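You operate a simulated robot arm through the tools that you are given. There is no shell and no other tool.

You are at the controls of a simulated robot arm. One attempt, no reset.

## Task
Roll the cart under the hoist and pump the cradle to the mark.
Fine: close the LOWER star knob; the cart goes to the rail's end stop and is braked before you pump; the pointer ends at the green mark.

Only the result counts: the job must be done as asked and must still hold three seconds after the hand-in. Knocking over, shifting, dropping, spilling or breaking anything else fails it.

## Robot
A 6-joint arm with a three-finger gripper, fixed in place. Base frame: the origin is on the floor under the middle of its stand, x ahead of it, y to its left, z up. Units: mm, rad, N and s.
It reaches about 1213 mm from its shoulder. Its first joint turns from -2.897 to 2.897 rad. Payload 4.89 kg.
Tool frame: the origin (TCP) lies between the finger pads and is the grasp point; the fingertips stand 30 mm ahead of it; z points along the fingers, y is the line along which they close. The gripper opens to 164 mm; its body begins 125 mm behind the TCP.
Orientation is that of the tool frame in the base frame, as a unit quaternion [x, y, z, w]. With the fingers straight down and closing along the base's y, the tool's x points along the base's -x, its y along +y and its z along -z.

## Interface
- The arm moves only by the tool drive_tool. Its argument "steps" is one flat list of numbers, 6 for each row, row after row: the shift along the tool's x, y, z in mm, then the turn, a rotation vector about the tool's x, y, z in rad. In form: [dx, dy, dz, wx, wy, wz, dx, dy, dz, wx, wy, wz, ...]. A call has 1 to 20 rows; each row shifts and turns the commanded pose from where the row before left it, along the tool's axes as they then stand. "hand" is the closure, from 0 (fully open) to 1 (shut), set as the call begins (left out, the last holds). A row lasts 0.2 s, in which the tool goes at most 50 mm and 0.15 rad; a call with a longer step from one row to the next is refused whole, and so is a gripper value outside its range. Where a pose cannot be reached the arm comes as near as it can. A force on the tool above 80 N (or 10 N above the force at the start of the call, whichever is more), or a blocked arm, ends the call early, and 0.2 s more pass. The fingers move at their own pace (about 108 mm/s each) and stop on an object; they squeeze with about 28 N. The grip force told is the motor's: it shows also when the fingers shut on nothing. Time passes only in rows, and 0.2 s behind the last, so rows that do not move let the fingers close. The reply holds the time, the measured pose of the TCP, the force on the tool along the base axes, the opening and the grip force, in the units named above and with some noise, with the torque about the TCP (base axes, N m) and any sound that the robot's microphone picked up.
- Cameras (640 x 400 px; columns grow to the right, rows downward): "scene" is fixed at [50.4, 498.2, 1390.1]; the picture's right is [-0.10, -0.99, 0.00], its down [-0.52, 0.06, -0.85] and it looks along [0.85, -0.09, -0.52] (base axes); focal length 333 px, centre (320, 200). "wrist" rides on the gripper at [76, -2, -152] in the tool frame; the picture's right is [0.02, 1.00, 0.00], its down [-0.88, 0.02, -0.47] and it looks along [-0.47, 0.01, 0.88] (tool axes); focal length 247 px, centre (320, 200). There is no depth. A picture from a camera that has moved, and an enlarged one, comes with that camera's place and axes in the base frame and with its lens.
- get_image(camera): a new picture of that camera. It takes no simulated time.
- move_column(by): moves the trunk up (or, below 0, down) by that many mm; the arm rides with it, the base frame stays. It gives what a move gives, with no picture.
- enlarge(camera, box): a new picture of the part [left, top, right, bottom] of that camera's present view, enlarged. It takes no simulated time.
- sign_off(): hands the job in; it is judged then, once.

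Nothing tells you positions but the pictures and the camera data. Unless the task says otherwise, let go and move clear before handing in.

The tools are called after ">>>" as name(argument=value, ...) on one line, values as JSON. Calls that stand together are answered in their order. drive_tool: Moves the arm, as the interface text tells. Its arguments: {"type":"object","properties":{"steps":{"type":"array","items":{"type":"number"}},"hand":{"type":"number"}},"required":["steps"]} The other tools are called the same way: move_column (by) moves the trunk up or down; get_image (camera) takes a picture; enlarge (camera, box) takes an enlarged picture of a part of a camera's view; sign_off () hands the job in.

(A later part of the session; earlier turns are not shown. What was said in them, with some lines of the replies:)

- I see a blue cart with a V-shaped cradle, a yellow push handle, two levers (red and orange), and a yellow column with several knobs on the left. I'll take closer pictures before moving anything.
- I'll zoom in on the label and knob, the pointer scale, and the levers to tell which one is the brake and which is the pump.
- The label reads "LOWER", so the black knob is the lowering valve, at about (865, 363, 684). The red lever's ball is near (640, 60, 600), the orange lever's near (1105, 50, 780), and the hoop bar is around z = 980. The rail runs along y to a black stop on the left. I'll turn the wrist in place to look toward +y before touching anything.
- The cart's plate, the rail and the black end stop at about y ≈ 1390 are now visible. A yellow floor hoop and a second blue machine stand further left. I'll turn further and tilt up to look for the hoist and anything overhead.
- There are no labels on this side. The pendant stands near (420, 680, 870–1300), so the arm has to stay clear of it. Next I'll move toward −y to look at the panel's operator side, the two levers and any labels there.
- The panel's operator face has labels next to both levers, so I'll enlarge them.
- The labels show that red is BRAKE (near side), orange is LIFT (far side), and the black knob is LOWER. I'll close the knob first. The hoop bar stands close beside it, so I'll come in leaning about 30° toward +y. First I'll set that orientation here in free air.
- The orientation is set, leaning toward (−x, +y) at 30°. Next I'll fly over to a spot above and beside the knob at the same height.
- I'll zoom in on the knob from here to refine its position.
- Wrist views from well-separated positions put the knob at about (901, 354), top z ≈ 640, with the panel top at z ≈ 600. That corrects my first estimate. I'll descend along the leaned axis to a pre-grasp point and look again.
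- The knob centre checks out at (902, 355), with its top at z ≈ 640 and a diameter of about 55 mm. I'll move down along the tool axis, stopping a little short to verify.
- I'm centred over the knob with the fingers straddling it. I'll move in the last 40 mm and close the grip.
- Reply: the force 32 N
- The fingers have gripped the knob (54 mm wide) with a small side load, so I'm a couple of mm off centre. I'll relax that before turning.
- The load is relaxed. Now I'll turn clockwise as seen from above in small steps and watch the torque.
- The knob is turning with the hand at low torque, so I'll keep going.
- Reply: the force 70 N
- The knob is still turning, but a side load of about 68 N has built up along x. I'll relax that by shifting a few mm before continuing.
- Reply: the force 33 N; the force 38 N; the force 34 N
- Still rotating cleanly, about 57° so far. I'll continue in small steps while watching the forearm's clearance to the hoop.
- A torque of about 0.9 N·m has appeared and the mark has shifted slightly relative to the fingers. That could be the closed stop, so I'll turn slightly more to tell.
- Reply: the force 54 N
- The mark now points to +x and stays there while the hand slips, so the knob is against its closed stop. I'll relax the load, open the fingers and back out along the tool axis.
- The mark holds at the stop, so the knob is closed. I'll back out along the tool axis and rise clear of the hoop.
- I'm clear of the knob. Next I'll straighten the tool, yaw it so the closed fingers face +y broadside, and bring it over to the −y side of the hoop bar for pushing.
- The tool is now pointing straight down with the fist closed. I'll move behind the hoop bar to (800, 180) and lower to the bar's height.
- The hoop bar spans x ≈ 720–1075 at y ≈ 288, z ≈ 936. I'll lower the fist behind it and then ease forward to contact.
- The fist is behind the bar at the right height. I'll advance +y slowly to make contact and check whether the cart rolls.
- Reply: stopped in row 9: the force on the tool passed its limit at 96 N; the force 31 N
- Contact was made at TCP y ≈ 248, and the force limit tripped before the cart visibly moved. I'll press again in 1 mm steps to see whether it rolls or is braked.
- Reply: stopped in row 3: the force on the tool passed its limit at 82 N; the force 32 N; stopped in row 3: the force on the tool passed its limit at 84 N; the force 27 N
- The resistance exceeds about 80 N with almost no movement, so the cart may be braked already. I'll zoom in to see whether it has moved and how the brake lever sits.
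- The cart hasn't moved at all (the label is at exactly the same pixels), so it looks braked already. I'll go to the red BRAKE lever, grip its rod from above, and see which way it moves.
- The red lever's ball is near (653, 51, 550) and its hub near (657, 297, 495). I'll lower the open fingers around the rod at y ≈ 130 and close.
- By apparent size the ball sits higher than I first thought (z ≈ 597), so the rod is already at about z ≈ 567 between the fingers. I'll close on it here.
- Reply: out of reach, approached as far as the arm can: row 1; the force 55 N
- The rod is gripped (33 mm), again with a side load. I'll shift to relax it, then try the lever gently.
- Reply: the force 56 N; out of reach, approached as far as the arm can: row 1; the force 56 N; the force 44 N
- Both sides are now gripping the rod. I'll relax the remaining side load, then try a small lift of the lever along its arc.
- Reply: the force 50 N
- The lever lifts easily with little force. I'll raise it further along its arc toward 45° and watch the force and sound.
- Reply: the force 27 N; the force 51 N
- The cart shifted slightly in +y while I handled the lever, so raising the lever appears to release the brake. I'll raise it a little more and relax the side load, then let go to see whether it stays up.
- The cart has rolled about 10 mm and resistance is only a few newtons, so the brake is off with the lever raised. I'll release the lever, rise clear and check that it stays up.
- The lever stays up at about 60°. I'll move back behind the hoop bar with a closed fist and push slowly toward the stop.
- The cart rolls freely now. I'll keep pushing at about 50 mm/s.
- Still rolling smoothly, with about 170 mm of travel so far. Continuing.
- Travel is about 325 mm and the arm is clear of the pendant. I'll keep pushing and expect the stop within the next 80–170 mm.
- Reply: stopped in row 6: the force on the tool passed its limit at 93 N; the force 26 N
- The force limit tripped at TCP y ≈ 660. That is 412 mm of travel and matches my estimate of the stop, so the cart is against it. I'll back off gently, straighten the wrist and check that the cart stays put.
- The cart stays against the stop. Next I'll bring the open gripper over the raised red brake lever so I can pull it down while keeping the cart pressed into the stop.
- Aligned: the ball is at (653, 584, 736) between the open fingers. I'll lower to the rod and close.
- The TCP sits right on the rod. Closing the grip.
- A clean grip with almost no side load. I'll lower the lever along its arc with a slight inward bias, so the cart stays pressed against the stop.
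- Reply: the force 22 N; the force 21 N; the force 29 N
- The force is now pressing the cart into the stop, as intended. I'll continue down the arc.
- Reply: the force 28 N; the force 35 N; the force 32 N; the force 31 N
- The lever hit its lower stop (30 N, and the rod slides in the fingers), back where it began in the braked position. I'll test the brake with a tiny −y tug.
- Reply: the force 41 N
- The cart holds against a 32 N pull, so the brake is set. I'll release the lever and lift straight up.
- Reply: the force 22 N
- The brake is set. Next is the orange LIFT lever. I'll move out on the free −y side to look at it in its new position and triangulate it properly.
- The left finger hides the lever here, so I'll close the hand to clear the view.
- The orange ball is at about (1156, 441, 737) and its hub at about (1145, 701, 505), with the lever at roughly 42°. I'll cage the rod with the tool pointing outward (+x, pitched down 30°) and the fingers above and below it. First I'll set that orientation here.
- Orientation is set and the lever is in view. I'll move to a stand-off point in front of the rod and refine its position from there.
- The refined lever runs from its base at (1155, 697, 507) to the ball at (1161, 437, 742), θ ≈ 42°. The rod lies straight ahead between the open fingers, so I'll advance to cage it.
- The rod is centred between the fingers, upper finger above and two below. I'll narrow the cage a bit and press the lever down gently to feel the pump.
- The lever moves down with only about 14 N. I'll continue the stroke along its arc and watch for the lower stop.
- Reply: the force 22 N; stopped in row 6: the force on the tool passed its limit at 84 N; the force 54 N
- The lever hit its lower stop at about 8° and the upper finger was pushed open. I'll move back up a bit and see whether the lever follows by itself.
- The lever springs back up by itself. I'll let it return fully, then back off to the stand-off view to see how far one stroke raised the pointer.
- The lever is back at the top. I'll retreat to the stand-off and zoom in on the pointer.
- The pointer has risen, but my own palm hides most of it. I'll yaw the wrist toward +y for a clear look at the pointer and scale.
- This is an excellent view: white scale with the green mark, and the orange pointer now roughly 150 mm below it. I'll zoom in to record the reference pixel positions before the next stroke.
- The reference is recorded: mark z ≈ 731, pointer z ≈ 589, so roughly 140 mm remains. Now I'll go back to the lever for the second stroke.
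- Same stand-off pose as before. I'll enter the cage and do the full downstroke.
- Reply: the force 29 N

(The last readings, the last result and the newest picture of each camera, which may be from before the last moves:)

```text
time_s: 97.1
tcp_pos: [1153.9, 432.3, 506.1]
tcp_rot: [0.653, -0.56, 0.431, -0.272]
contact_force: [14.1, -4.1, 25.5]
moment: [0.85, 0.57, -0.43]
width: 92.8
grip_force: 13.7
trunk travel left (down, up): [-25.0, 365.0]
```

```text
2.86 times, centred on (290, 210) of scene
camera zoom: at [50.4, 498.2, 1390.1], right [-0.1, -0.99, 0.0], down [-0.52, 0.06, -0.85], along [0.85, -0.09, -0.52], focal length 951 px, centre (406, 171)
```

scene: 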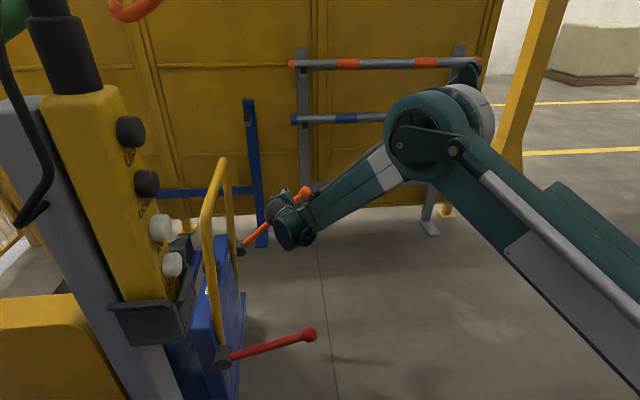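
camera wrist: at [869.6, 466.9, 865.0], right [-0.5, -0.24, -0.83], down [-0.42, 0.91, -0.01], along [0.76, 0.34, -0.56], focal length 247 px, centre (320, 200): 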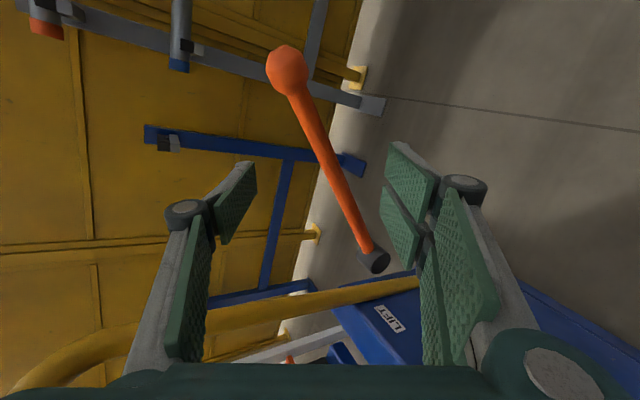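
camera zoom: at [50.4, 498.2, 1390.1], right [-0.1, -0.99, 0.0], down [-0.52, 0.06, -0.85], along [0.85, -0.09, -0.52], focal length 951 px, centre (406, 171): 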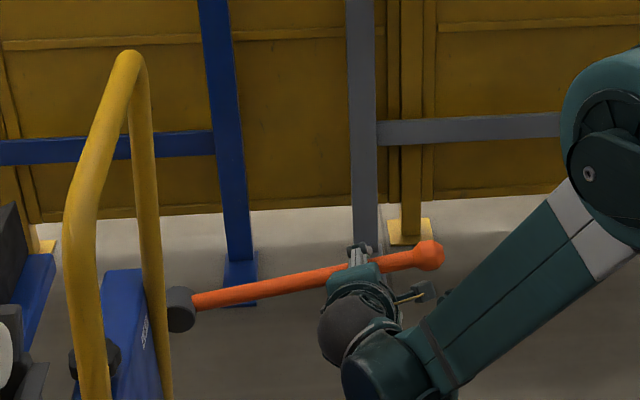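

A full downstroke to the lower stop. Now back up along the reversed path.

>>> drive_tool(steps=[1.5, -8, -4.6, 0, 0, 0, 1.5, -9.95, -5.75, 0, 0, 0, 0.51, -10, -5.78, 0, 0, 0, 0.51, -10, -5.78, 0, 0, 0, -0.53, -10, -5.75, 0, 0, 0, -0.53, -10, -5.75, 0, 0, 0, -1.58, -9.95, -5.75, 0, 0, 0, -1.58, -9.95, -5.75, 0, 0, 0, -1.93, -9.64, -5.55, 0, 0, 0, -1.93, -9.64, -5.55, 0, 0, 0, -2.6, -14.5, -8.3, 0, 0, 0, -2.6, -14.5, -8.3, 0, 0, 0, -3.2, -14.1, -8.1, 0, 0, 0, -3.2, -14.1, -8.1, 0, 0, 0, -3.2, -14.1, -8.1, 0, 0, 0])

>>> drive_tool(steps=[0, 0, -45, 0, 0, 0, 0, 0, -45, 0, 0, 0, 0, 0, -45, 0, 0, 0, 0, 0, -45, 0, 0, 0])

>>> drive_tool(steps=[0, 0, 0, 0.0316, -0.102, -0.059, 0, 0, 0, 0.0316, -0.102, -0.059, 0, 0, 0, 0.0316, -0.102, -0.059, 0, 0, 0, 0.0316, -0.102, -0.059, 0, 0, 0, 0.0316, -0.102, -0.059, -13.3, -7.4, -35.7, 0, 0, 0, -13.3, -7.4, -35.7, 0, 0, 0, -13.3, -7.4, -35.7, 0, 0, 0], hand=0)

>>> get_image(camera="wrist")

>>> enlarge(camera="wrist", box=[210, 170, 310, 230])

```text
time_s: 100.3
tcp_pos: [1153.2, 502.5, 687.4]
tcp_rot: [0.653, -0.561, 0.43, -0.271]
contact_force: [0.8, 0.5, -0.5]
moment: [-0.03, -0.08, -0.05]
width: 82.1
grip_force: 0.0
trunk travel left (down, up): [-25.0, 365.0]
```

```text
time_s: 101.3
tcp_pos: [997.4, 524.1, 774.2]
tcp_rot: [0.654, -0.562, 0.429, -0.27]
contact_force: [1.3, -0.2, -1.5]
moment: [0.02, -0.08, 0.01]
width: 82.1
grip_force: 0.2
trunk travel left (down, up): [-25.0, 365.0]
```

```text
time_s: 103.1
tcp_pos: [899.0, 527.1, 833.4]
tcp_rot: [0.791, -0.339, 0.329, -0.388]
contact_force: [1.3, -0.4, -1.6]
moment: [0.05, -0.02, 0.04]
width: 164.2
grip_force: 0.0
trunk travel left (down, up): [-25.0, 365.0]
```

```text
taken
camera wrist: at [822.8, 407.6, 927.5], right [-0.27, -0.49, -0.83], down [-0.86, 0.5, -0.01], along [0.43, 0.71, -0.56], focal length 247 px, centre (320, 200)
```

wrist: 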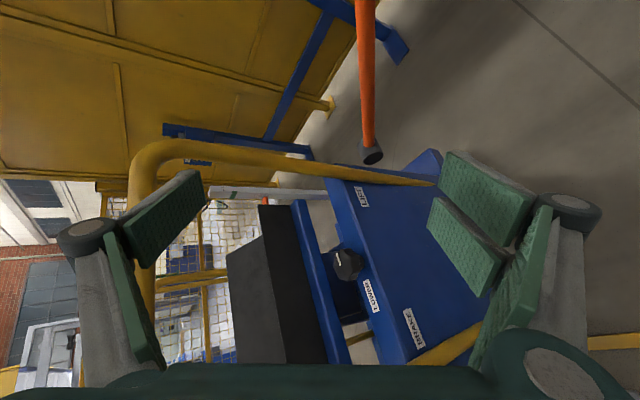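

```text
6.40 times, centred on (260, 200) of wrist
camera zoom: at [822.8, 407.6, 927.5], right [-0.27, -0.49, -0.83], down [-0.86, 0.5, -0.01], along [0.43, 0.71, -0.56], focal length 1581 px, centre (704, 200)
```

zoom: 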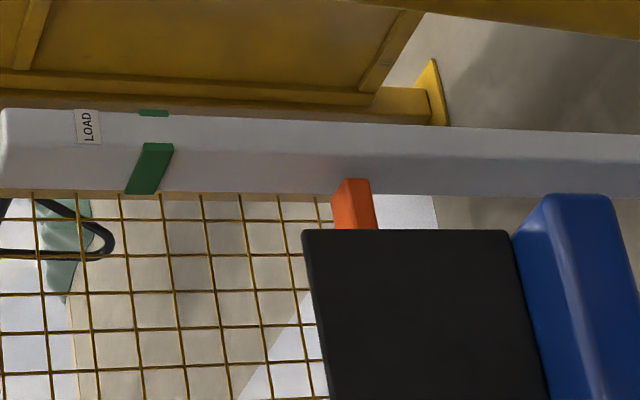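

One stroke raised the pointer about 52 mm, and roughly 90 mm remains. I'll do one more full stroke, then finish with partial ones.

>>> drive_tool(steps=[13.3, 7.4, 35.7, 0, 0, 0, 13.3, 7.4, 35.7, 0, 0, 0, 13.3, 7.4, 35.7, 0, 0, 0, 0, 0, 0, -0.0316, 0.102, 0.059, 0, 0, 0, -0.0316, 0.102, 0.059, 0, 0, 0, -0.0316, 0.102, 0.059, 0, 0, 0, -0.0316, 0.102, 0.059, 0, 0, 0, -0.0316, 0.102, 0.059], hand=0.4)

>>> get_image(camera="wrist")

```text
time_s: 104.9
tcp_pos: [999.3, 525.0, 775.0]
tcp_rot: [0.652, -0.563, 0.429, -0.272]
contact_force: [0.6, -1.1, 1.0]
moment: [0.08, 0.09, 0.14]
width: 98.6
grip_force: 0.0
trunk travel left (down, up): [-25.0, 365.0]
```

```text
taken
camera wrist: at [867.4, 470.8, 868.9], right [-0.5, -0.24, -0.83], down [-0.42, 0.91, -0.01], along [0.76, 0.34, -0.56], focal length 247 px, centre (320, 200)
```

wrist: 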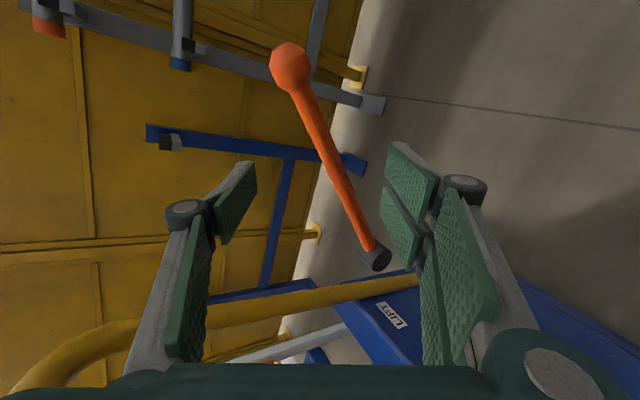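

>>> drive_tool(steps=[-0.2, 1.0, 45.2, 0, 0, 0, -0.2, 1.0, 45.2, 0, 0, 0, -0.2, 1.0, 45.2, 0, 0, 0, -0.2, 1.0, 45.2, 0, 0, 0])

>>> drive_tool(steps=[0, 0, 0, 0, 0, 0, 3.2, 14.1, 8.1, 0, 0, 0, 3.2, 14.1, 8.1, 0, 0, 0, 3.2, 14.1, 8.1, 0, 0, 0, 2.6, 14.5, 8.3, 0, 0, 0, 2.6, 14.5, 8.3, 0, 0, 0, 1.93, 9.64, 5.55, 0, 0, 0, 1.93, 9.64, 5.55, 0, 0, 0, 1.58, 9.95, 5.75, 0, 0, 0, 1.58, 9.95, 5.75, 0, 0, 0, 0.53, 10, 5.75, 0, 0, 0, 0.53, 10, 5.75, 0, 0, 0, -0.51, 10, 5.78, 0, 0, 0, -0.51, 10, 5.78, 0, 0, 0, -1.5, 9.95, 5.75, 0, 0, 0, -1.5, 8, 4.6, 0, 0, 0], hand=0.5)

>>> enlarge(camera="scene", box=[200, 140, 380, 280])

```text
time_s: 105.9
tcp_pos: [1152.7, 504.4, 684.2]
tcp_rot: [0.652, -0.561, 0.43, -0.274]
contact_force: [-1.5, 0.4, 1.8]
moment: [-0.02, 0.21, -0.07]
width: 98.5
grip_force: 0.0
trunk travel left (down, up): [-25.0, 365.0]
```

```text
time_s: 109.3
tcp_pos: [1152.4, 432.7, 505.5]
tcp_rot: [0.653, -0.561, 0.43, -0.272]
contact_force: [14.4, -3.0, 40.4]
moment: [1.22, 0.59, -0.56]
width: 99.1
grip_force: 21.0
trunk travel left (down, up): [-25.0, 365.0]
```

```text
2.86 times, centred on (290, 210) of scene
camera zoom: at [50.4, 498.2, 1390.1], right [-0.1, -0.99, 0.0], down [-0.52, 0.06, -0.85], along [0.85, -0.09, -0.52], focal length 951 px, centre (406, 171)
```

zoom: 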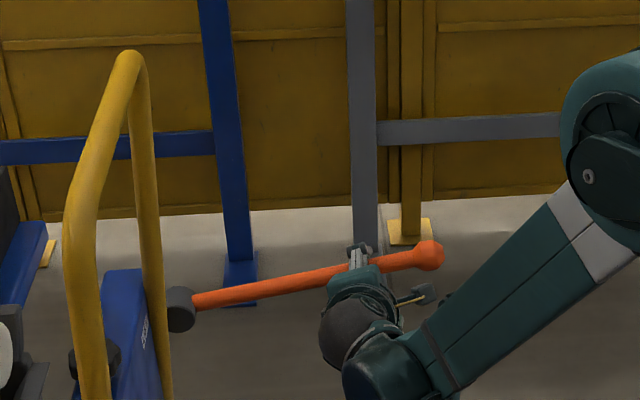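

Third full stroke done. I'll bring the lever back up and measure.

>>> drive_tool(steps=[1.5, -8, -4.6, 0, 0, 0, 1.5, -9.95, -5.75, 0, 0, 0, 0.51, -10, -5.78, 0, 0, 0, 0.51, -10, -5.78, 0, 0, 0, -0.53, -10, -5.75, 0, 0, 0, -0.53, -10, -5.75, 0, 0, 0, -1.58, -9.95, -5.75, 0, 0, 0, -1.58, -9.95, -5.75, 0, 0, 0, -1.93, -9.64, -5.55, 0, 0, 0, -1.93, -9.64, -5.55, 0, 0, 0, -2.6, -14.5, -8.3, 0, 0, 0, -2.6, -14.5, -8.3, 0, 0, 0, -3.2, -14.1, -8.1, 0, 0, 0, -3.2, -14.1, -8.1, 0, 0, 0, -3.2, -14.1, -8.1, 0, 0, 0])

>>> drive_tool(steps=[0, 0, -45, 0, 0, 0, 0, 0, -45, 0, 0, 0, 0, 0, -45, 0, 0, 0, 0, 0, -45, 0, 0, 0])

>>> drive_tool(steps=[0, 0, 0, 0.0316, -0.102, -0.059, 0, 0, 0, 0.0316, -0.102, -0.059, 0, 0, 0, 0.0316, -0.102, -0.059, 0, 0, 0, 0.0316, -0.102, -0.059, 0, 0, 0, 0.0316, -0.102, -0.059, -13.3, -7.4, -35.7, 0, 0, 0, -13.3, -7.4, -35.7, 0, 0, 0, -13.3, -7.4, -35.7, 0, 0, 0], hand=0)

>>> get_image(camera="wrist")

>>> enlarge(camera="wrist", box=[210, 170, 310, 230])

```text
time_s: 112.5
tcp_pos: [1151.9, 501.4, 684.3]
tcp_rot: [0.654, -0.561, 0.43, -0.271]
contact_force: [-0.1, -1.1, -0.2]
moment: [-0.06, -0.02, -0.05]
width: 82.2
grip_force: 0.1
trunk travel left (down, up): [-25.0, 365.0]
```

```text
time_s: 113.5
tcp_pos: [996.2, 526.0, 767.4]
tcp_rot: [0.653, -0.562, 0.429, -0.271]
contact_force: [1.8, -0.8, -2.0]
moment: [0.01, -0.12, 0.03]
width: 82.0
grip_force: 0.1
trunk travel left (down, up): [-25.0, 365.0]
```

```text
time_s: 115.3
tcp_pos: [896.2, 528.5, 832.1]
tcp_rot: [0.791, -0.34, 0.329, -0.388]
contact_force: [0.3, 0.2, -0.9]
moment: [0.02, -0.05, 0.09]
width: 163.9
grip_force: 0.1
trunk travel left (down, up): [-25.0, 365.0]
```

```text
taken
camera wrist: at [820.5, 408.6, 925.5], right [-0.27, -0.49, -0.83], down [-0.86, 0.5, -0.01], along [0.43, 0.71, -0.56], focal length 247 px, centre (320, 200)
```

wrist: 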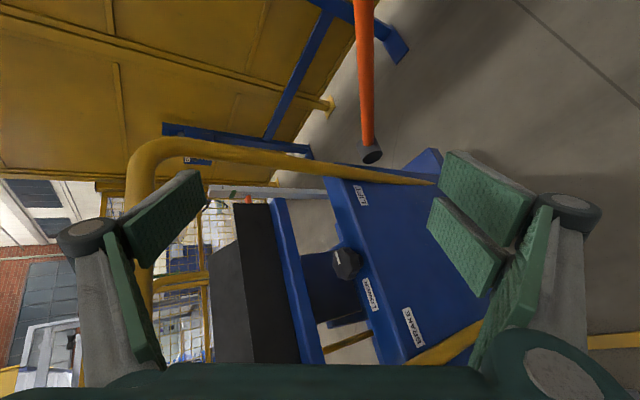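

```text
6.40 times, centred on (260, 200) of wrist
camera zoom: at [820.5, 408.6, 925.5], right [-0.27, -0.49, -0.83], down [-0.86, 0.5, -0.01], along [0.43, 0.71, -0.56], focal length 1581 px, centre (704, 200)
```

zoom: 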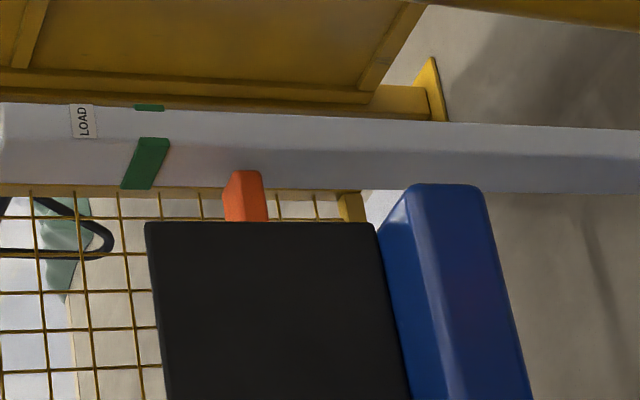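

The pointer is now about 39 mm below the mark by my ray calculation. To avoid parallax I'll lower the camera to the mark's height and look across horizontally, with the hand closed to clear the view.

>>> drive_tool(steps=[-12.2, 39.8, 22.9, 0, 0, 0, -12.2, 39.8, 22.9, 0, 0, 0, -12.2, 39.8, 22.9, 0, 0, 0, -12.2, 39.8, 22.9, 0, 0, 0], hand=1)

>>> get_image(camera="wrist")

>>> enlarge(camera="wrist", box=[110, 160, 210, 230])

```text
time_s: 116.3
tcp_pos: [897.4, 524.7, 642.6]
tcp_rot: [0.791, -0.339, 0.33, -0.388]
contact_force: [-2.6, -1.2, 1.1]
moment: [-0.05, 0.11, 0.05]
width: 0.0
grip_force: 28.3
trunk travel left (down, up): [-25.0, 365.0]
```

```text
taken
camera wrist: at [820.6, 404.9, 736.3], right [-0.27, -0.49, -0.83], down [-0.86, 0.5, -0.02], along [0.43, 0.71, -0.55], focal length 247 px, centre (320, 200)
```

wrist: 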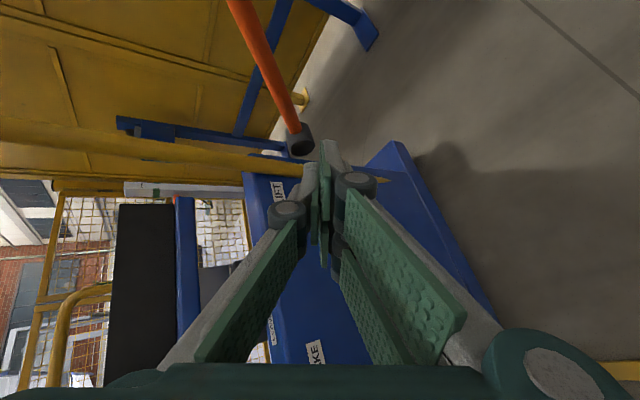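

```text
5.71 times, centred on (160, 195) of wrist
camera zoom: at [820.6, 404.9, 736.3], right [-0.27, -0.49, -0.83], down [-0.86, 0.5, -0.02], along [0.43, 0.71, -0.55], focal length 1411 px, centre (1234, 229)
```

zoom: 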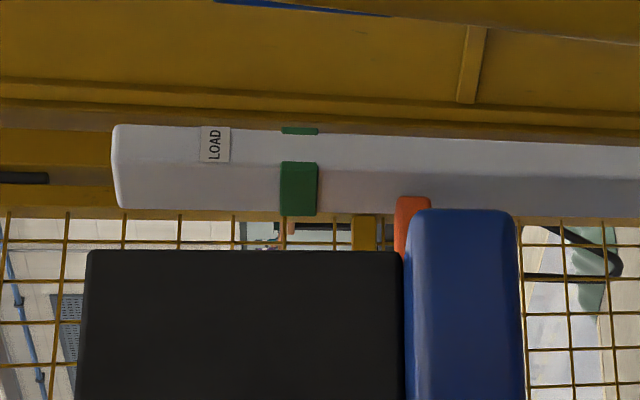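

The horizontal view is clean: the green mark is centred at column 298 and the pointer at column 413, which is a gap of 44 mm at about 2.6 px/mm. A full stroke gives about 52 mm, so I'll do a partial stroke of about 60% next.

>>> drive_tool(steps=[12.2, -39.8, -22.9, 0, 0, 0, 12.2, -39.8, -22.9, 0, 0, 0, 12.2, -39.8, -22.9, 0, 0, 0, 12.2, -39.8, -22.9, 0, 0, 0, 13.3, 7.4, 35.7, 0, 0, 0, 13.3, 7.4, 35.7, 0, 0, 0, 13.3, 7.4, 35.7, 0, 0, 0, 0, 0, 0, -0.0316, 0.102, 0.059, 0, 0, 0, -0.0316, 0.102, 0.059, 0, 0, 0, -0.0316, 0.102, 0.059, 0, 0, 0, -0.0316, 0.102, 0.059, 0, 0, 0, -0.0316, 0.102, 0.059], hand=0.4)

>>> get_image(camera="wrist")

```text
time_s: 118.9
tcp_pos: [995.8, 524.7, 770.3]
tcp_rot: [0.652, -0.563, 0.43, -0.271]
contact_force: [0.1, -1.0, 0.9]
moment: [0.12, 0.1, 0.13]
width: 98.4
grip_force: 0.0
trunk travel left (down, up): [-25.0, 365.0]
```

```text
taken
camera wrist: at [865.3, 470.6, 864.7], right [-0.5, -0.24, -0.83], down [-0.42, 0.91, -0.01], along [0.76, 0.34, -0.56], focal length 247 px, centre (320, 200)
```

wrist: 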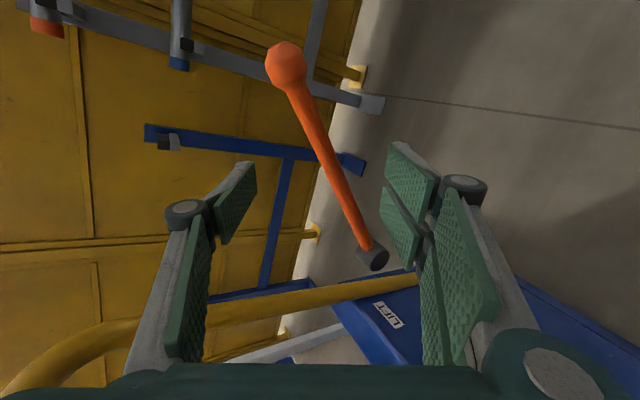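

>>> drive_tool(steps=[0, -0.4, 45.4, 0, 0, 0, 0, -0.4, 45.4, 0, 0, 0, 0, -0.4, 45.4, 0, 0, 0, 0, -0.4, 45.4, 0, 0, 0])

>>> drive_tool(steps=[0, 0, 0, 0, 0, 0, 3.2, 14.1, 8.1, 0, 0, 0, 3.2, 14.1, 8.1, 0, 0, 0, 3.2, 14.1, 8.1, 0, 0, 0, 2.6, 14.5, 8.3, 0, 0, 0, 2.6, 14.5, 8.3, 0, 0, 0, 1.93, 9.64, 5.55, 0, 0, 0, 1.93, 9.64, 5.55, 0, 0, 0, 1.58, 9.95, 5.75, 0, 0, 0, 1.58, 9.95, 5.75, 0, 0, 0], hand=0.5)

>>> drive_tool(steps=[-1.58, -9.95, -5.75, 0, 0, 0, -1.58, -9.95, -5.75, 0, 0, 0, -1.93, -9.64, -5.55, 0, 0, 0, -1.93, -9.64, -5.55, 0, 0, 0, -2.6, -14.5, -8.3, 0, 0, 0, -2.6, -14.5, -8.3, 0, 0, 0, -3.2, -14.1, -8.1, 0, 0, 0, -3.2, -14.1, -8.1, 0, 0, 0, -3.2, -14.1, -8.1, 0, 0, 0])

>>> drive_tool(steps=[0, 0, -45.4, 0, 0, 0, 0, 0, -45.4, 0, 0, 0, 0, 0, -45.4, 0, 0, 0, 0, 0, -45.4, 0, 0, 0])

>>> drive_tool(steps=[0, 0, 0, 0.0316, -0.102, -0.059, 0, 0, 0, 0.0316, -0.102, -0.059, 0, 0, 0, 0.0316, -0.102, -0.059, 0, 0, 0, 0.0316, -0.102, -0.059, 0, 0, 0, 0.0316, -0.102, -0.059, -13.3, -7.4, -35.7, 0, 0, 0, -13.3, -7.4, -35.7, 0, 0, 0, -13.3, -7.4, -35.7, 0, 0, 0, -12.2, 39.8, 22.9, 0, 0, 0, -12.2, 39.8, 22.9, 0, 0, 0, -12.2, 39.8, 22.9, 0, 0, 0, -12.2, 39.8, 22.9, 0, 0, 0], hand=1)

>>> get_image(camera="wrist")

>>> enlarge(camera="wrist", box=[110, 160, 210, 230])

```text
time_s: 119.9
tcp_pos: [1151.3, 503.5, 684.9]
tcp_rot: [0.654, -0.561, 0.429, -0.271]
contact_force: [-1.5, 0.7, 1.9]
moment: [-0.01, 0.18, -0.06]
width: 98.3
grip_force: 0.0
trunk travel left (down, up): [-25.0, 365.0]
```

```text
time_s: 122.1
tcp_pos: [1154.9, 446.6, 565.3]
tcp_rot: [0.653, -0.561, 0.43, -0.271]
contact_force: [13.5, 2.7, 9.4]
moment: [-0.03, 0.62, 0.08]
width: 88.2
grip_force: 6.5
trunk travel left (down, up): [-25.0, 365.0]
```

```text
time_s: 124.1
tcp_pos: [1155.3, 502.0, 685.5]
tcp_rot: [0.653, -0.561, 0.43, -0.271]
contact_force: [0.5, 0.3, -0.7]
moment: [-0.03, -0.04, -0.02]
width: 82.2
grip_force: 0.2
trunk travel left (down, up): [-25.0, 365.0]
```

```text
time_s: 125.1
tcp_pos: [995.8, 525.2, 770.0]
tcp_rot: [0.654, -0.561, 0.429, -0.271]
contact_force: [1.6, 0.5, -1.3]
moment: [-0.05, -0.1, 0.01]
width: 81.6
grip_force: 0.0
trunk travel left (down, up): [-25.0, 365.0]
```

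```text
time_s: 127.7
tcp_pos: [894.5, 525.7, 643.3]
tcp_rot: [0.791, -0.34, 0.329, -0.388]
contact_force: [-1.3, -1.6, 0.8]
moment: [-0.02, 0.11, 0.0]
width: 0.0
grip_force: 28.2
trunk travel left (down, up): [-25.0, 365.0]
```

```text
taken
camera wrist: at [818.3, 405.3, 737.1], right [-0.27, -0.49, -0.83], down [-0.86, 0.5, -0.02], along [0.43, 0.71, -0.55], focal length 247 px, centre (320, 200)
```

wrist: 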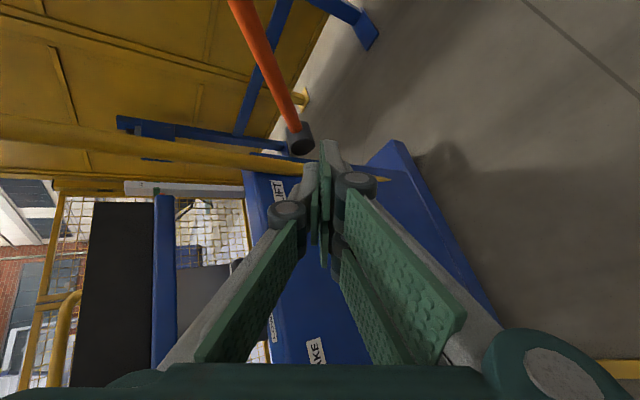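

```text
5.71 times, centred on (160, 195) of wrist
camera zoom: at [818.3, 405.3, 737.1], right [-0.27, -0.49, -0.83], down [-0.86, 0.5, -0.02], along [0.43, 0.71, -0.55], focal length 1411 px, centre (1234, 229)
```

zoom: 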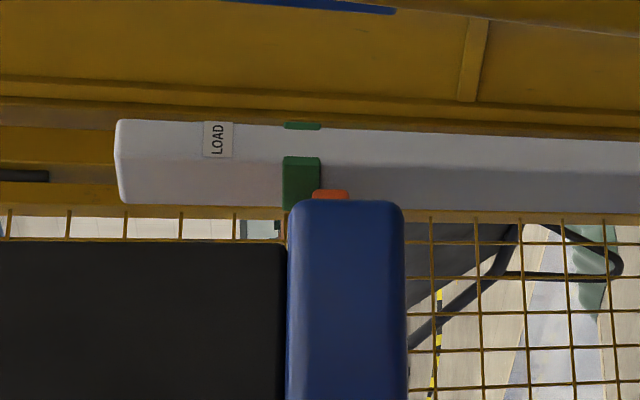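

The pointer is now about 11 mm below the mark (centre 330 px against 301 px), as predicted. I'll add one small partial stroke, aiming for roughly 10–11 mm and erring slightly short.

>>> drive_tool(steps=[12.2, -39.8, -22.9, 0, 0, 0, 12.2, -39.8, -22.9, 0, 0, 0, 12.2, -39.8, -22.9, 0, 0, 0, 12.2, -39.8, -22.9, 0, 0, 0, 13.3, 7.4, 35.7, 0, 0, 0, 13.3, 7.4, 35.7, 0, 0, 0, 13.3, 7.4, 35.7, 0, 0, 0, 0, 0, 0, -0.0316, 0.102, 0.059, 0, 0, 0, -0.0316, 0.102, 0.059, 0, 0, 0, -0.0316, 0.102, 0.059, 0, 0, 0, -0.0316, 0.102, 0.059, 0, 0, 0, -0.0316, 0.102, 0.059], hand=0.4)

>>> get_image(camera="wrist")

```text
time_s: 130.3
tcp_pos: [998.4, 525.7, 771.3]
tcp_rot: [0.653, -0.562, 0.429, -0.272]
contact_force: [0.5, -1.7, 0.3]
moment: [0.11, 0.08, 0.15]
width: 98.4
grip_force: 0.0
trunk travel left (down, up): [-25.0, 365.0]
```

```text
taken
camera wrist: at [867.0, 470.6, 865.9], right [-0.5, -0.24, -0.83], down [-0.42, 0.91, -0.01], along [0.76, 0.34, -0.56], focal length 247 px, centre (320, 200)
```

wrist: 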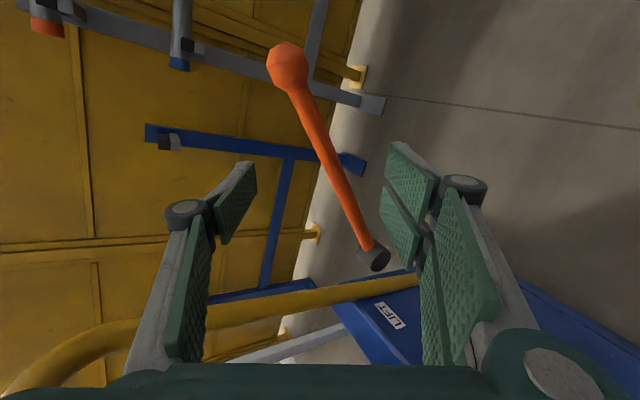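

>>> drive_tool(steps=[0.2, -0.4, 45.2, 0, 0, 0, 0.2, -0.4, 45.2, 0, 0, 0, 0.2, -0.4, 45.2, 0, 0, 0, 0.2, -0.4, 45.2, 0, 0, 0])

>>> drive_tool(steps=[0, 0, 0, 0, 0, 0, 3.2, 14.1, 8.1, 0, 0, 0, 3.2, 14.1, 8.1, 0, 0, 0, 3.2, 14.1, 8.1, 0, 0, 0, 2.2, 11.5, 6.6, 0, 0, 0], hand=0.5)

>>> enlarge(camera="scene", box=[200, 140, 380, 280])

```text
time_s: 131.3
tcp_pos: [1153.8, 503.5, 685.7]
tcp_rot: [0.653, -0.561, 0.43, -0.272]
contact_force: [-2.2, 1.0, 2.7]
moment: [0.02, 0.17, -0.07]
width: 98.5
grip_force: 0.0
trunk travel left (down, up): [-25.0, 365.0]
```

```text
time_s: 132.5
tcp_pos: [1154.4, 472.4, 628.6]
tcp_rot: [0.652, -0.562, 0.43, -0.271]
contact_force: [1.4, 0.5, 2.3]
moment: [0.05, 0.22, -0.08]
width: 85.4
grip_force: 2.7
trunk travel left (down, up): [-25.0, 365.0]
```

```text
2.86 times, centred on (290, 210) of scene
camera zoom: at [50.4, 498.2, 1390.1], right [-0.1, -0.99, 0.0], down [-0.52, 0.06, -0.85], along [0.85, -0.09, -0.52], focal length 951 px, centre (406, 171)
```

zoom: 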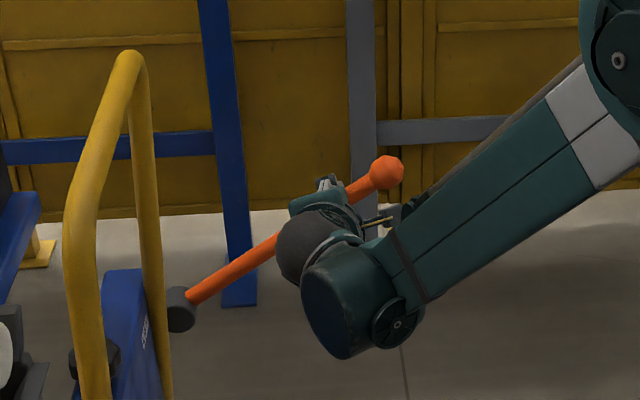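

>>> drive_tool(steps=[-2.2, -11.5, -6.6, 0, 0, 0, -3.2, -14.1, -8.1, 0, 0, 0, -3.2, -14.1, -8.1, 0, 0, 0, -3.2, -14.1, -8.1, 0, 0, 0, 0, 0, 0, 0, 0, 0])

>>> drive_tool(steps=[0, 0, -45.4, 0, 0, 0, 0, 0, -45.4, 0, 0, 0, 0, 0, -45.4, 0, 0, 0, 0, 0, -45.4, 0, 0, 0])

>>> drive_tool(steps=[0, 0, 0, 0.0316, -0.102, -0.059, 0, 0, 0, 0.0316, -0.102, -0.059, 0, 0, 0, 0.0316, -0.102, -0.059, 0, 0, 0, 0.0316, -0.102, -0.059, 0, 0, 0, 0.0316, -0.102, -0.059, -13.3, -7.4, -35.7, 0, 0, 0, -13.3, -7.4, -35.7, 0, 0, 0, -13.3, -7.4, -35.7, 0, 0, 0, -12.2, 39.8, 22.9, 0, 0, 0, -12.2, 39.8, 22.9, 0, 0, 0, -12.2, 39.8, 22.9, 0, 0, 0, -12.2, 39.8, 22.9, 0, 0, 0], hand=1)

>>> enlarge(camera="wrist", box=[110, 160, 210, 230])

>>> enlarge(camera="wrist", box=[140, 170, 190, 210])

```text
time_s: 133.7
tcp_pos: [1154.5, 503.1, 686.3]
tcp_rot: [0.653, -0.562, 0.429, -0.271]
contact_force: [-0.8, -0.3, 1.1]
moment: [-0.03, -0.04, 0.01]
width: 82.0
grip_force: 0.1
trunk travel left (down, up): [-25.0, 365.0]
```

```text
time_s: 134.7
tcp_pos: [997.8, 525.5, 772.6]
tcp_rot: [0.653, -0.562, 0.429, -0.271]
contact_force: [0.9, -0.3, -2.4]
moment: [-0.03, -0.09, -0.01]
width: 82.2
grip_force: 0.1
trunk travel left (down, up): [-25.0, 365.0]
```

```text
time_s: 137.3
tcp_pos: [894.9, 526.7, 647.0]
tcp_rot: [0.791, -0.34, 0.329, -0.388]
contact_force: [-1.4, -0.8, 1.2]
moment: [-0.04, 0.11, 0.05]
width: 0.0
grip_force: 28.2
trunk travel left (down, up): [-25.0, 365.0]
```

```text
5.71 times, centred on (160, 195) of wrist
camera zoom: at [818.8, 406.5, 739.7], right [-0.27, -0.49, -0.83], down [-0.86, 0.5, -0.02], along [0.43, 0.71, -0.55], focal length 1411 px, centre (1234, 229)
```

zoom: 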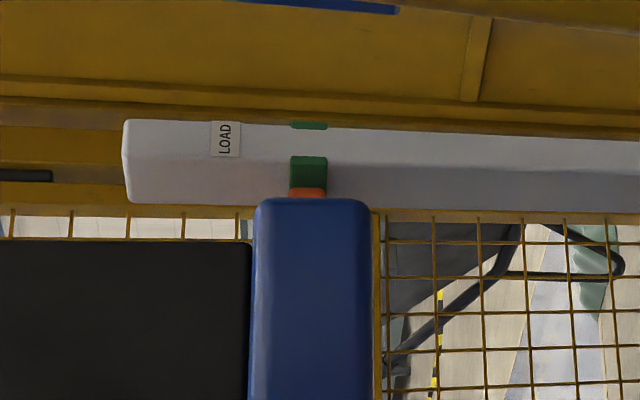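

```text
10.00 times, centred on (165, 190) of wrist
camera zoom: at [818.8, 406.5, 739.7], right [-0.27, -0.49, -0.83], down [-0.86, 0.5, -0.02], along [0.43, 0.71, -0.55], focal length 2470 px, centre (1870, 300)
```

zoom: 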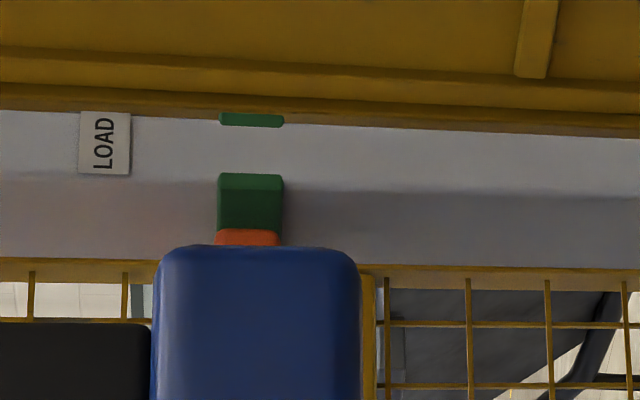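

The pointer now sits on the green mark to within about 1 mm. I'll raise the arm clear, wait a few seconds and re-check that nothing creeps, and that the knob and brake lever are as left.

>>> drive_tool(steps=[0, 0, 0, 0, 0, 0, 0, 0, 0, 0, 0, 0, 0, 0, 0, 0, 0, 0, 0, 0, 0, 0, 0, 0, 0, 0, 0, 0, 0, 0, 0, 0, 0, 0, 0, 0, 0, 0, 0, 0, 0, 0, 0, 0, 0, 0, 0, 0, 0, 0, 0, 0, 0, 0, 0, 0, 0, 0, 0, 0, 0, 0, 0, 0, 0, 0, 0, 0, 0, 0, 0, 0, 0, 0, 0, 0, 0, 0, 0, 0, 0, 0, 0, 0, 0, 0, 0, 0, 0, 0, 0, 0, 0, 0, 0, 0])

>>> enlarge(camera="wrist", box=[140, 170, 190, 210])

>>> drive_tool(steps=[12.2, -39.8, -22.9, 0, 0, 0, 12.2, -39.8, -22.9, 0, 0, 0, 12.2, -39.8, -22.9, 0, 0, 0, 12.2, -39.8, -22.9, 0, 0, 0, 12.2, -39.8, -22.9, 0, 0, 0])

>>> get_image(camera="wrist")

>>> get_image(camera="scene")

```text
time_s: 140.7
tcp_pos: [896.4, 525.6, 646.2]
tcp_rot: [0.791, -0.34, 0.329, -0.388]
contact_force: [0.0, 0.0, 0.1]
moment: [0.02, -0.02, 0.02]
width: 0.0
grip_force: 28.3
trunk travel left (down, up): [-25.0, 365.0]
```

```text
10.00 times, centred on (165, 190) of wrist
camera zoom: at [819.4, 406.8, 739.4], right [-0.27, -0.49, -0.83], down [-0.86, 0.5, -0.01], along [0.43, 0.71, -0.56], focal length 2470 px, centre (1870, 300)
```

zoom: 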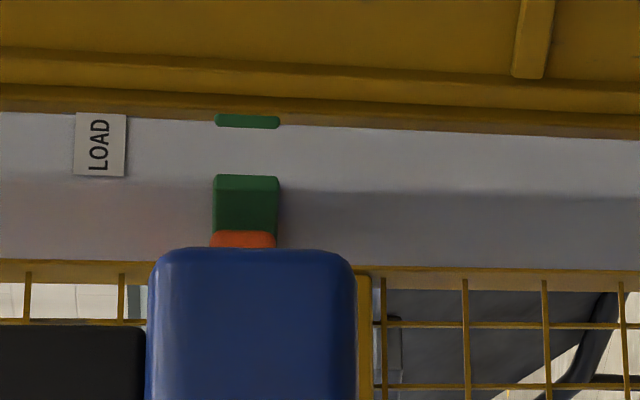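

```text
time_s: 141.9
tcp_pos: [897.9, 524.8, 882.8]
tcp_rot: [0.792, -0.339, 0.33, -0.386]
contact_force: [2.1, 1.4, -0.8]
moment: [-0.03, -0.06, 0.02]
width: 0.0
grip_force: 27.8
trunk travel left (down, up): [-25.0, 365.0]
```

```text
taken
camera wrist: at [821.9, 405.8, 976.4], right [-0.27, -0.49, -0.83], down [-0.86, 0.5, -0.01], along [0.43, 0.71, -0.56], focal length 247 px, centre (320, 200)
```

wrist: 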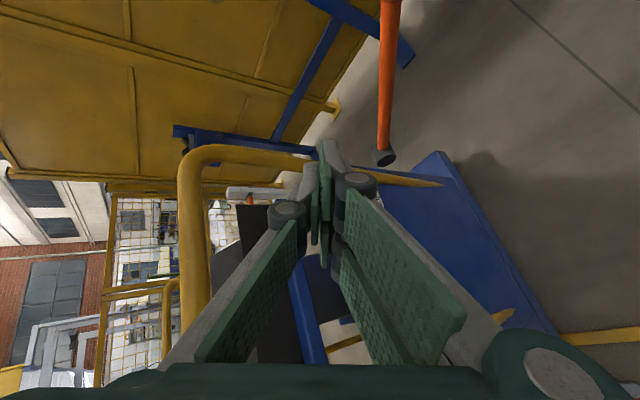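

```text
taken
```

scene: 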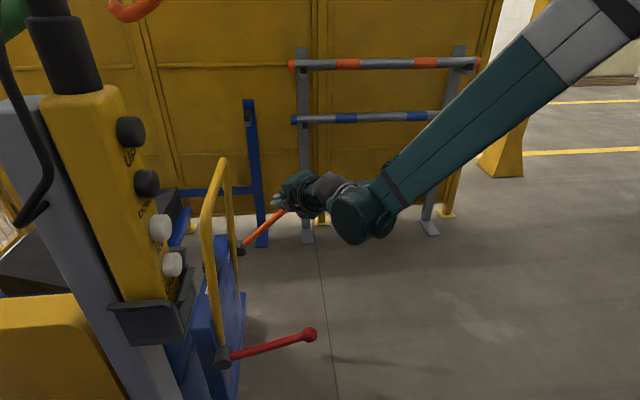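

No creep over 3 s. I'll check that the cart and brake lever haven't shifted since braking, then move the arm clear to look at the end stop and the knob.

>>> enlarge(camera="scene", box=[180, 300, 280, 400])

>>> drive_tool(steps=[0, 0, 0, -0.0316, 0.102, 0.059, 0, 0, 0, -0.0316, 0.102, 0.059, 0, 0, 0, -0.0316, 0.102, 0.059, 0, 0, 0, -0.0316, 0.102, 0.059, 0, 0, 0, -0.0316, 0.102, 0.059])

```text
4.00 times, centred on (230, 350) of scene
camera zoom: at [50.4, 498.2, 1390.1], right [-0.1, -0.99, 0.0], down [-0.52, 0.06, -0.85], along [0.85, -0.09, -0.52], focal length 1332 px, centre (680, -400)
```

zoom: 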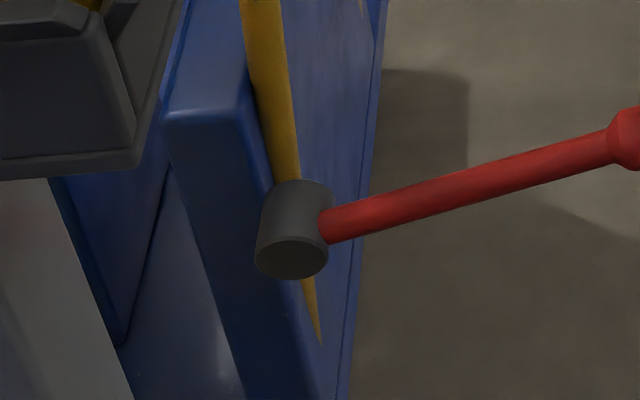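

```text
time_s: 143.1
tcp_pos: [897.0, 525.7, 883.0]
tcp_rot: [0.653, -0.562, 0.43, -0.271]
contact_force: [0.1, -0.7, 0.8]
moment: [0.12, 0.07, 0.11]
width: 0.3
grip_force: 28.0
trunk travel left (down, up): [-25.0, 365.0]
```

The brake lever and cart are unchanged. I'll straighten the tool and move back over the brake side to look at the plate edge and end stop, the knob and the brake once more.

>>> drive_tool(steps=[10.4, -33.4, -19.3, 0, 0, 0, 10.4, -33.4, -19.3, 0, 0, 0, 10.4, -33.4, -19.3, 0, 0, 0, 0, 0, 0, 0, -0.0655, 0.1134, 0, 0, 0, 0, -0.0655, 0.1134, 0, 0, 0, -0.1496, 0, 0, 0, 0, 0, -0.1496, 0, 0, 0, 0, 0, -0.1496, 0, 0, 0, 0, 0, -0.1496, 0, 0, 0, 0, 0, -0.1496, 0, 0, 0, 0, 0, -0.1496, 0, 0, 0, 0, 0, -0.1496, 0, 0])

>>> get_image(camera="wrist")

```text
time_s: 145.7
tcp_pos: [895.2, 524.8, 1002.5]
tcp_rot: [0.707, -0.707, -0.001, -0.001]
contact_force: [-1.4, -0.3, 1.7]
moment: [0.02, -0.31, 0.01]
width: 0.1
grip_force: 28.1
trunk travel left (down, up): [-25.0, 365.0]
```

```text
taken
camera wrist: at [898.5, 448.2, 1154.3], right [-1.0, -0.02, 0.0], down [-0.02, 0.88, 0.48], along [-0.01, 0.48, -0.88], focal length 247 px, centre (320, 200)
```

wrist: 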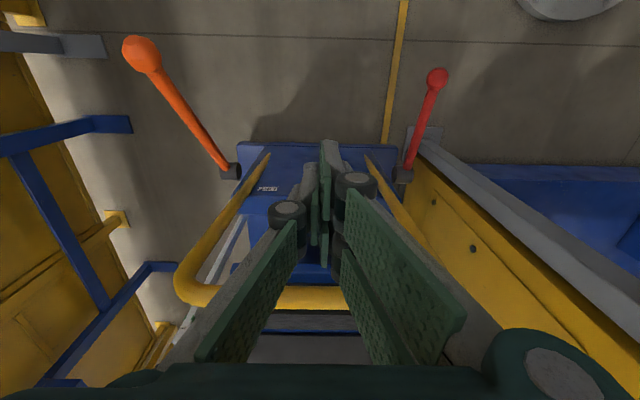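

>>> drive_tool(steps=[4.2, 40.8, -16.3, 0, 0, 0, 4.2, 40.8, -16.3, 0, 0, 0, 4.2, 40.8, -16.3, 0, 0, 0, 4.2, 40.8, -16.3, 0, 0, 0, 4.2, 40.8, -16.3, 0, 0, 0, 4.2, 40.8, -16.3, 0, 0, 0], hand=0.3)

>>> get_image(camera="wrist")

>>> enlarge(camera="wrist", box=[260, 160, 400, 340])

```text
time_s: 147.1
tcp_pos: [652.9, 501.1, 1097.2]
tcp_rot: [-0.707, 0.707, 0.0, 0.001]
contact_force: [3.2, -0.3, -2.0]
moment: [-0.03, 0.37, 0.0]
width: 114.9
grip_force: 0.0
trunk travel left (down, up): [-25.0, 365.0]
```

```text
taken
camera wrist: at [655.1, 424.0, 1249.4], right [-1.0, -0.02, 0.0], down [-0.02, 0.88, 0.47], along [-0.01, 0.47, -0.88], focal length 247 px, centre (320, 200)
```

wrist: 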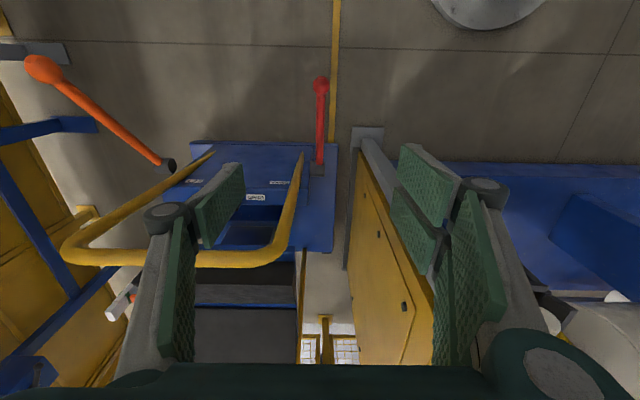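

```text
2.22 times, centred on (330, 250) of wrist
camera zoom: at [655.1, 424.0, 1249.4], right [-1.0, -0.02, 0.0], down [-0.02, 0.88, 0.47], along [-0.01, 0.47, -0.88], focal length 549 px, centre (298, 89)
```

zoom: 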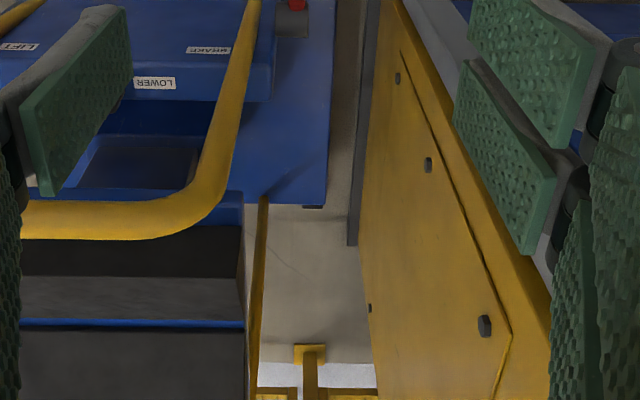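

The plate edge sits directly against the black end stop. The brake lever is down, the knob is closed, the pointer is steady on the green mark, and the arm is clear with an open hand. I'm handing in the job.

>>> sign_off()

```text
The job is handed in.
```

The job is handed in. The cart is under the hoist at the rail's end stop and braked, and the cradle is pumped so the pointer sits on the green mark.

- **LOWER knob:** I turned it clockwise until it hit its stop, about 70°. The cradle held every lift after that, so the valve is closed.
- **Cart:** It started out braked, so I raised the red lever to release it before rolling it about 412 mm to the stop. A final picture shows the plate edge right against the stop block.
- **Brake:** I set it again before any pumping. The cart did not move when I pulled back on it with about 32 N.
- **Pumping:** I used three full strokes and two partial ones. The last picture put the pointer within about 1 mm of the mark, and it did not move over a 3-second wait.

After the last stroke the arm moved clear with the hand open. I saw no sign that anything else had been knocked over or shifted.
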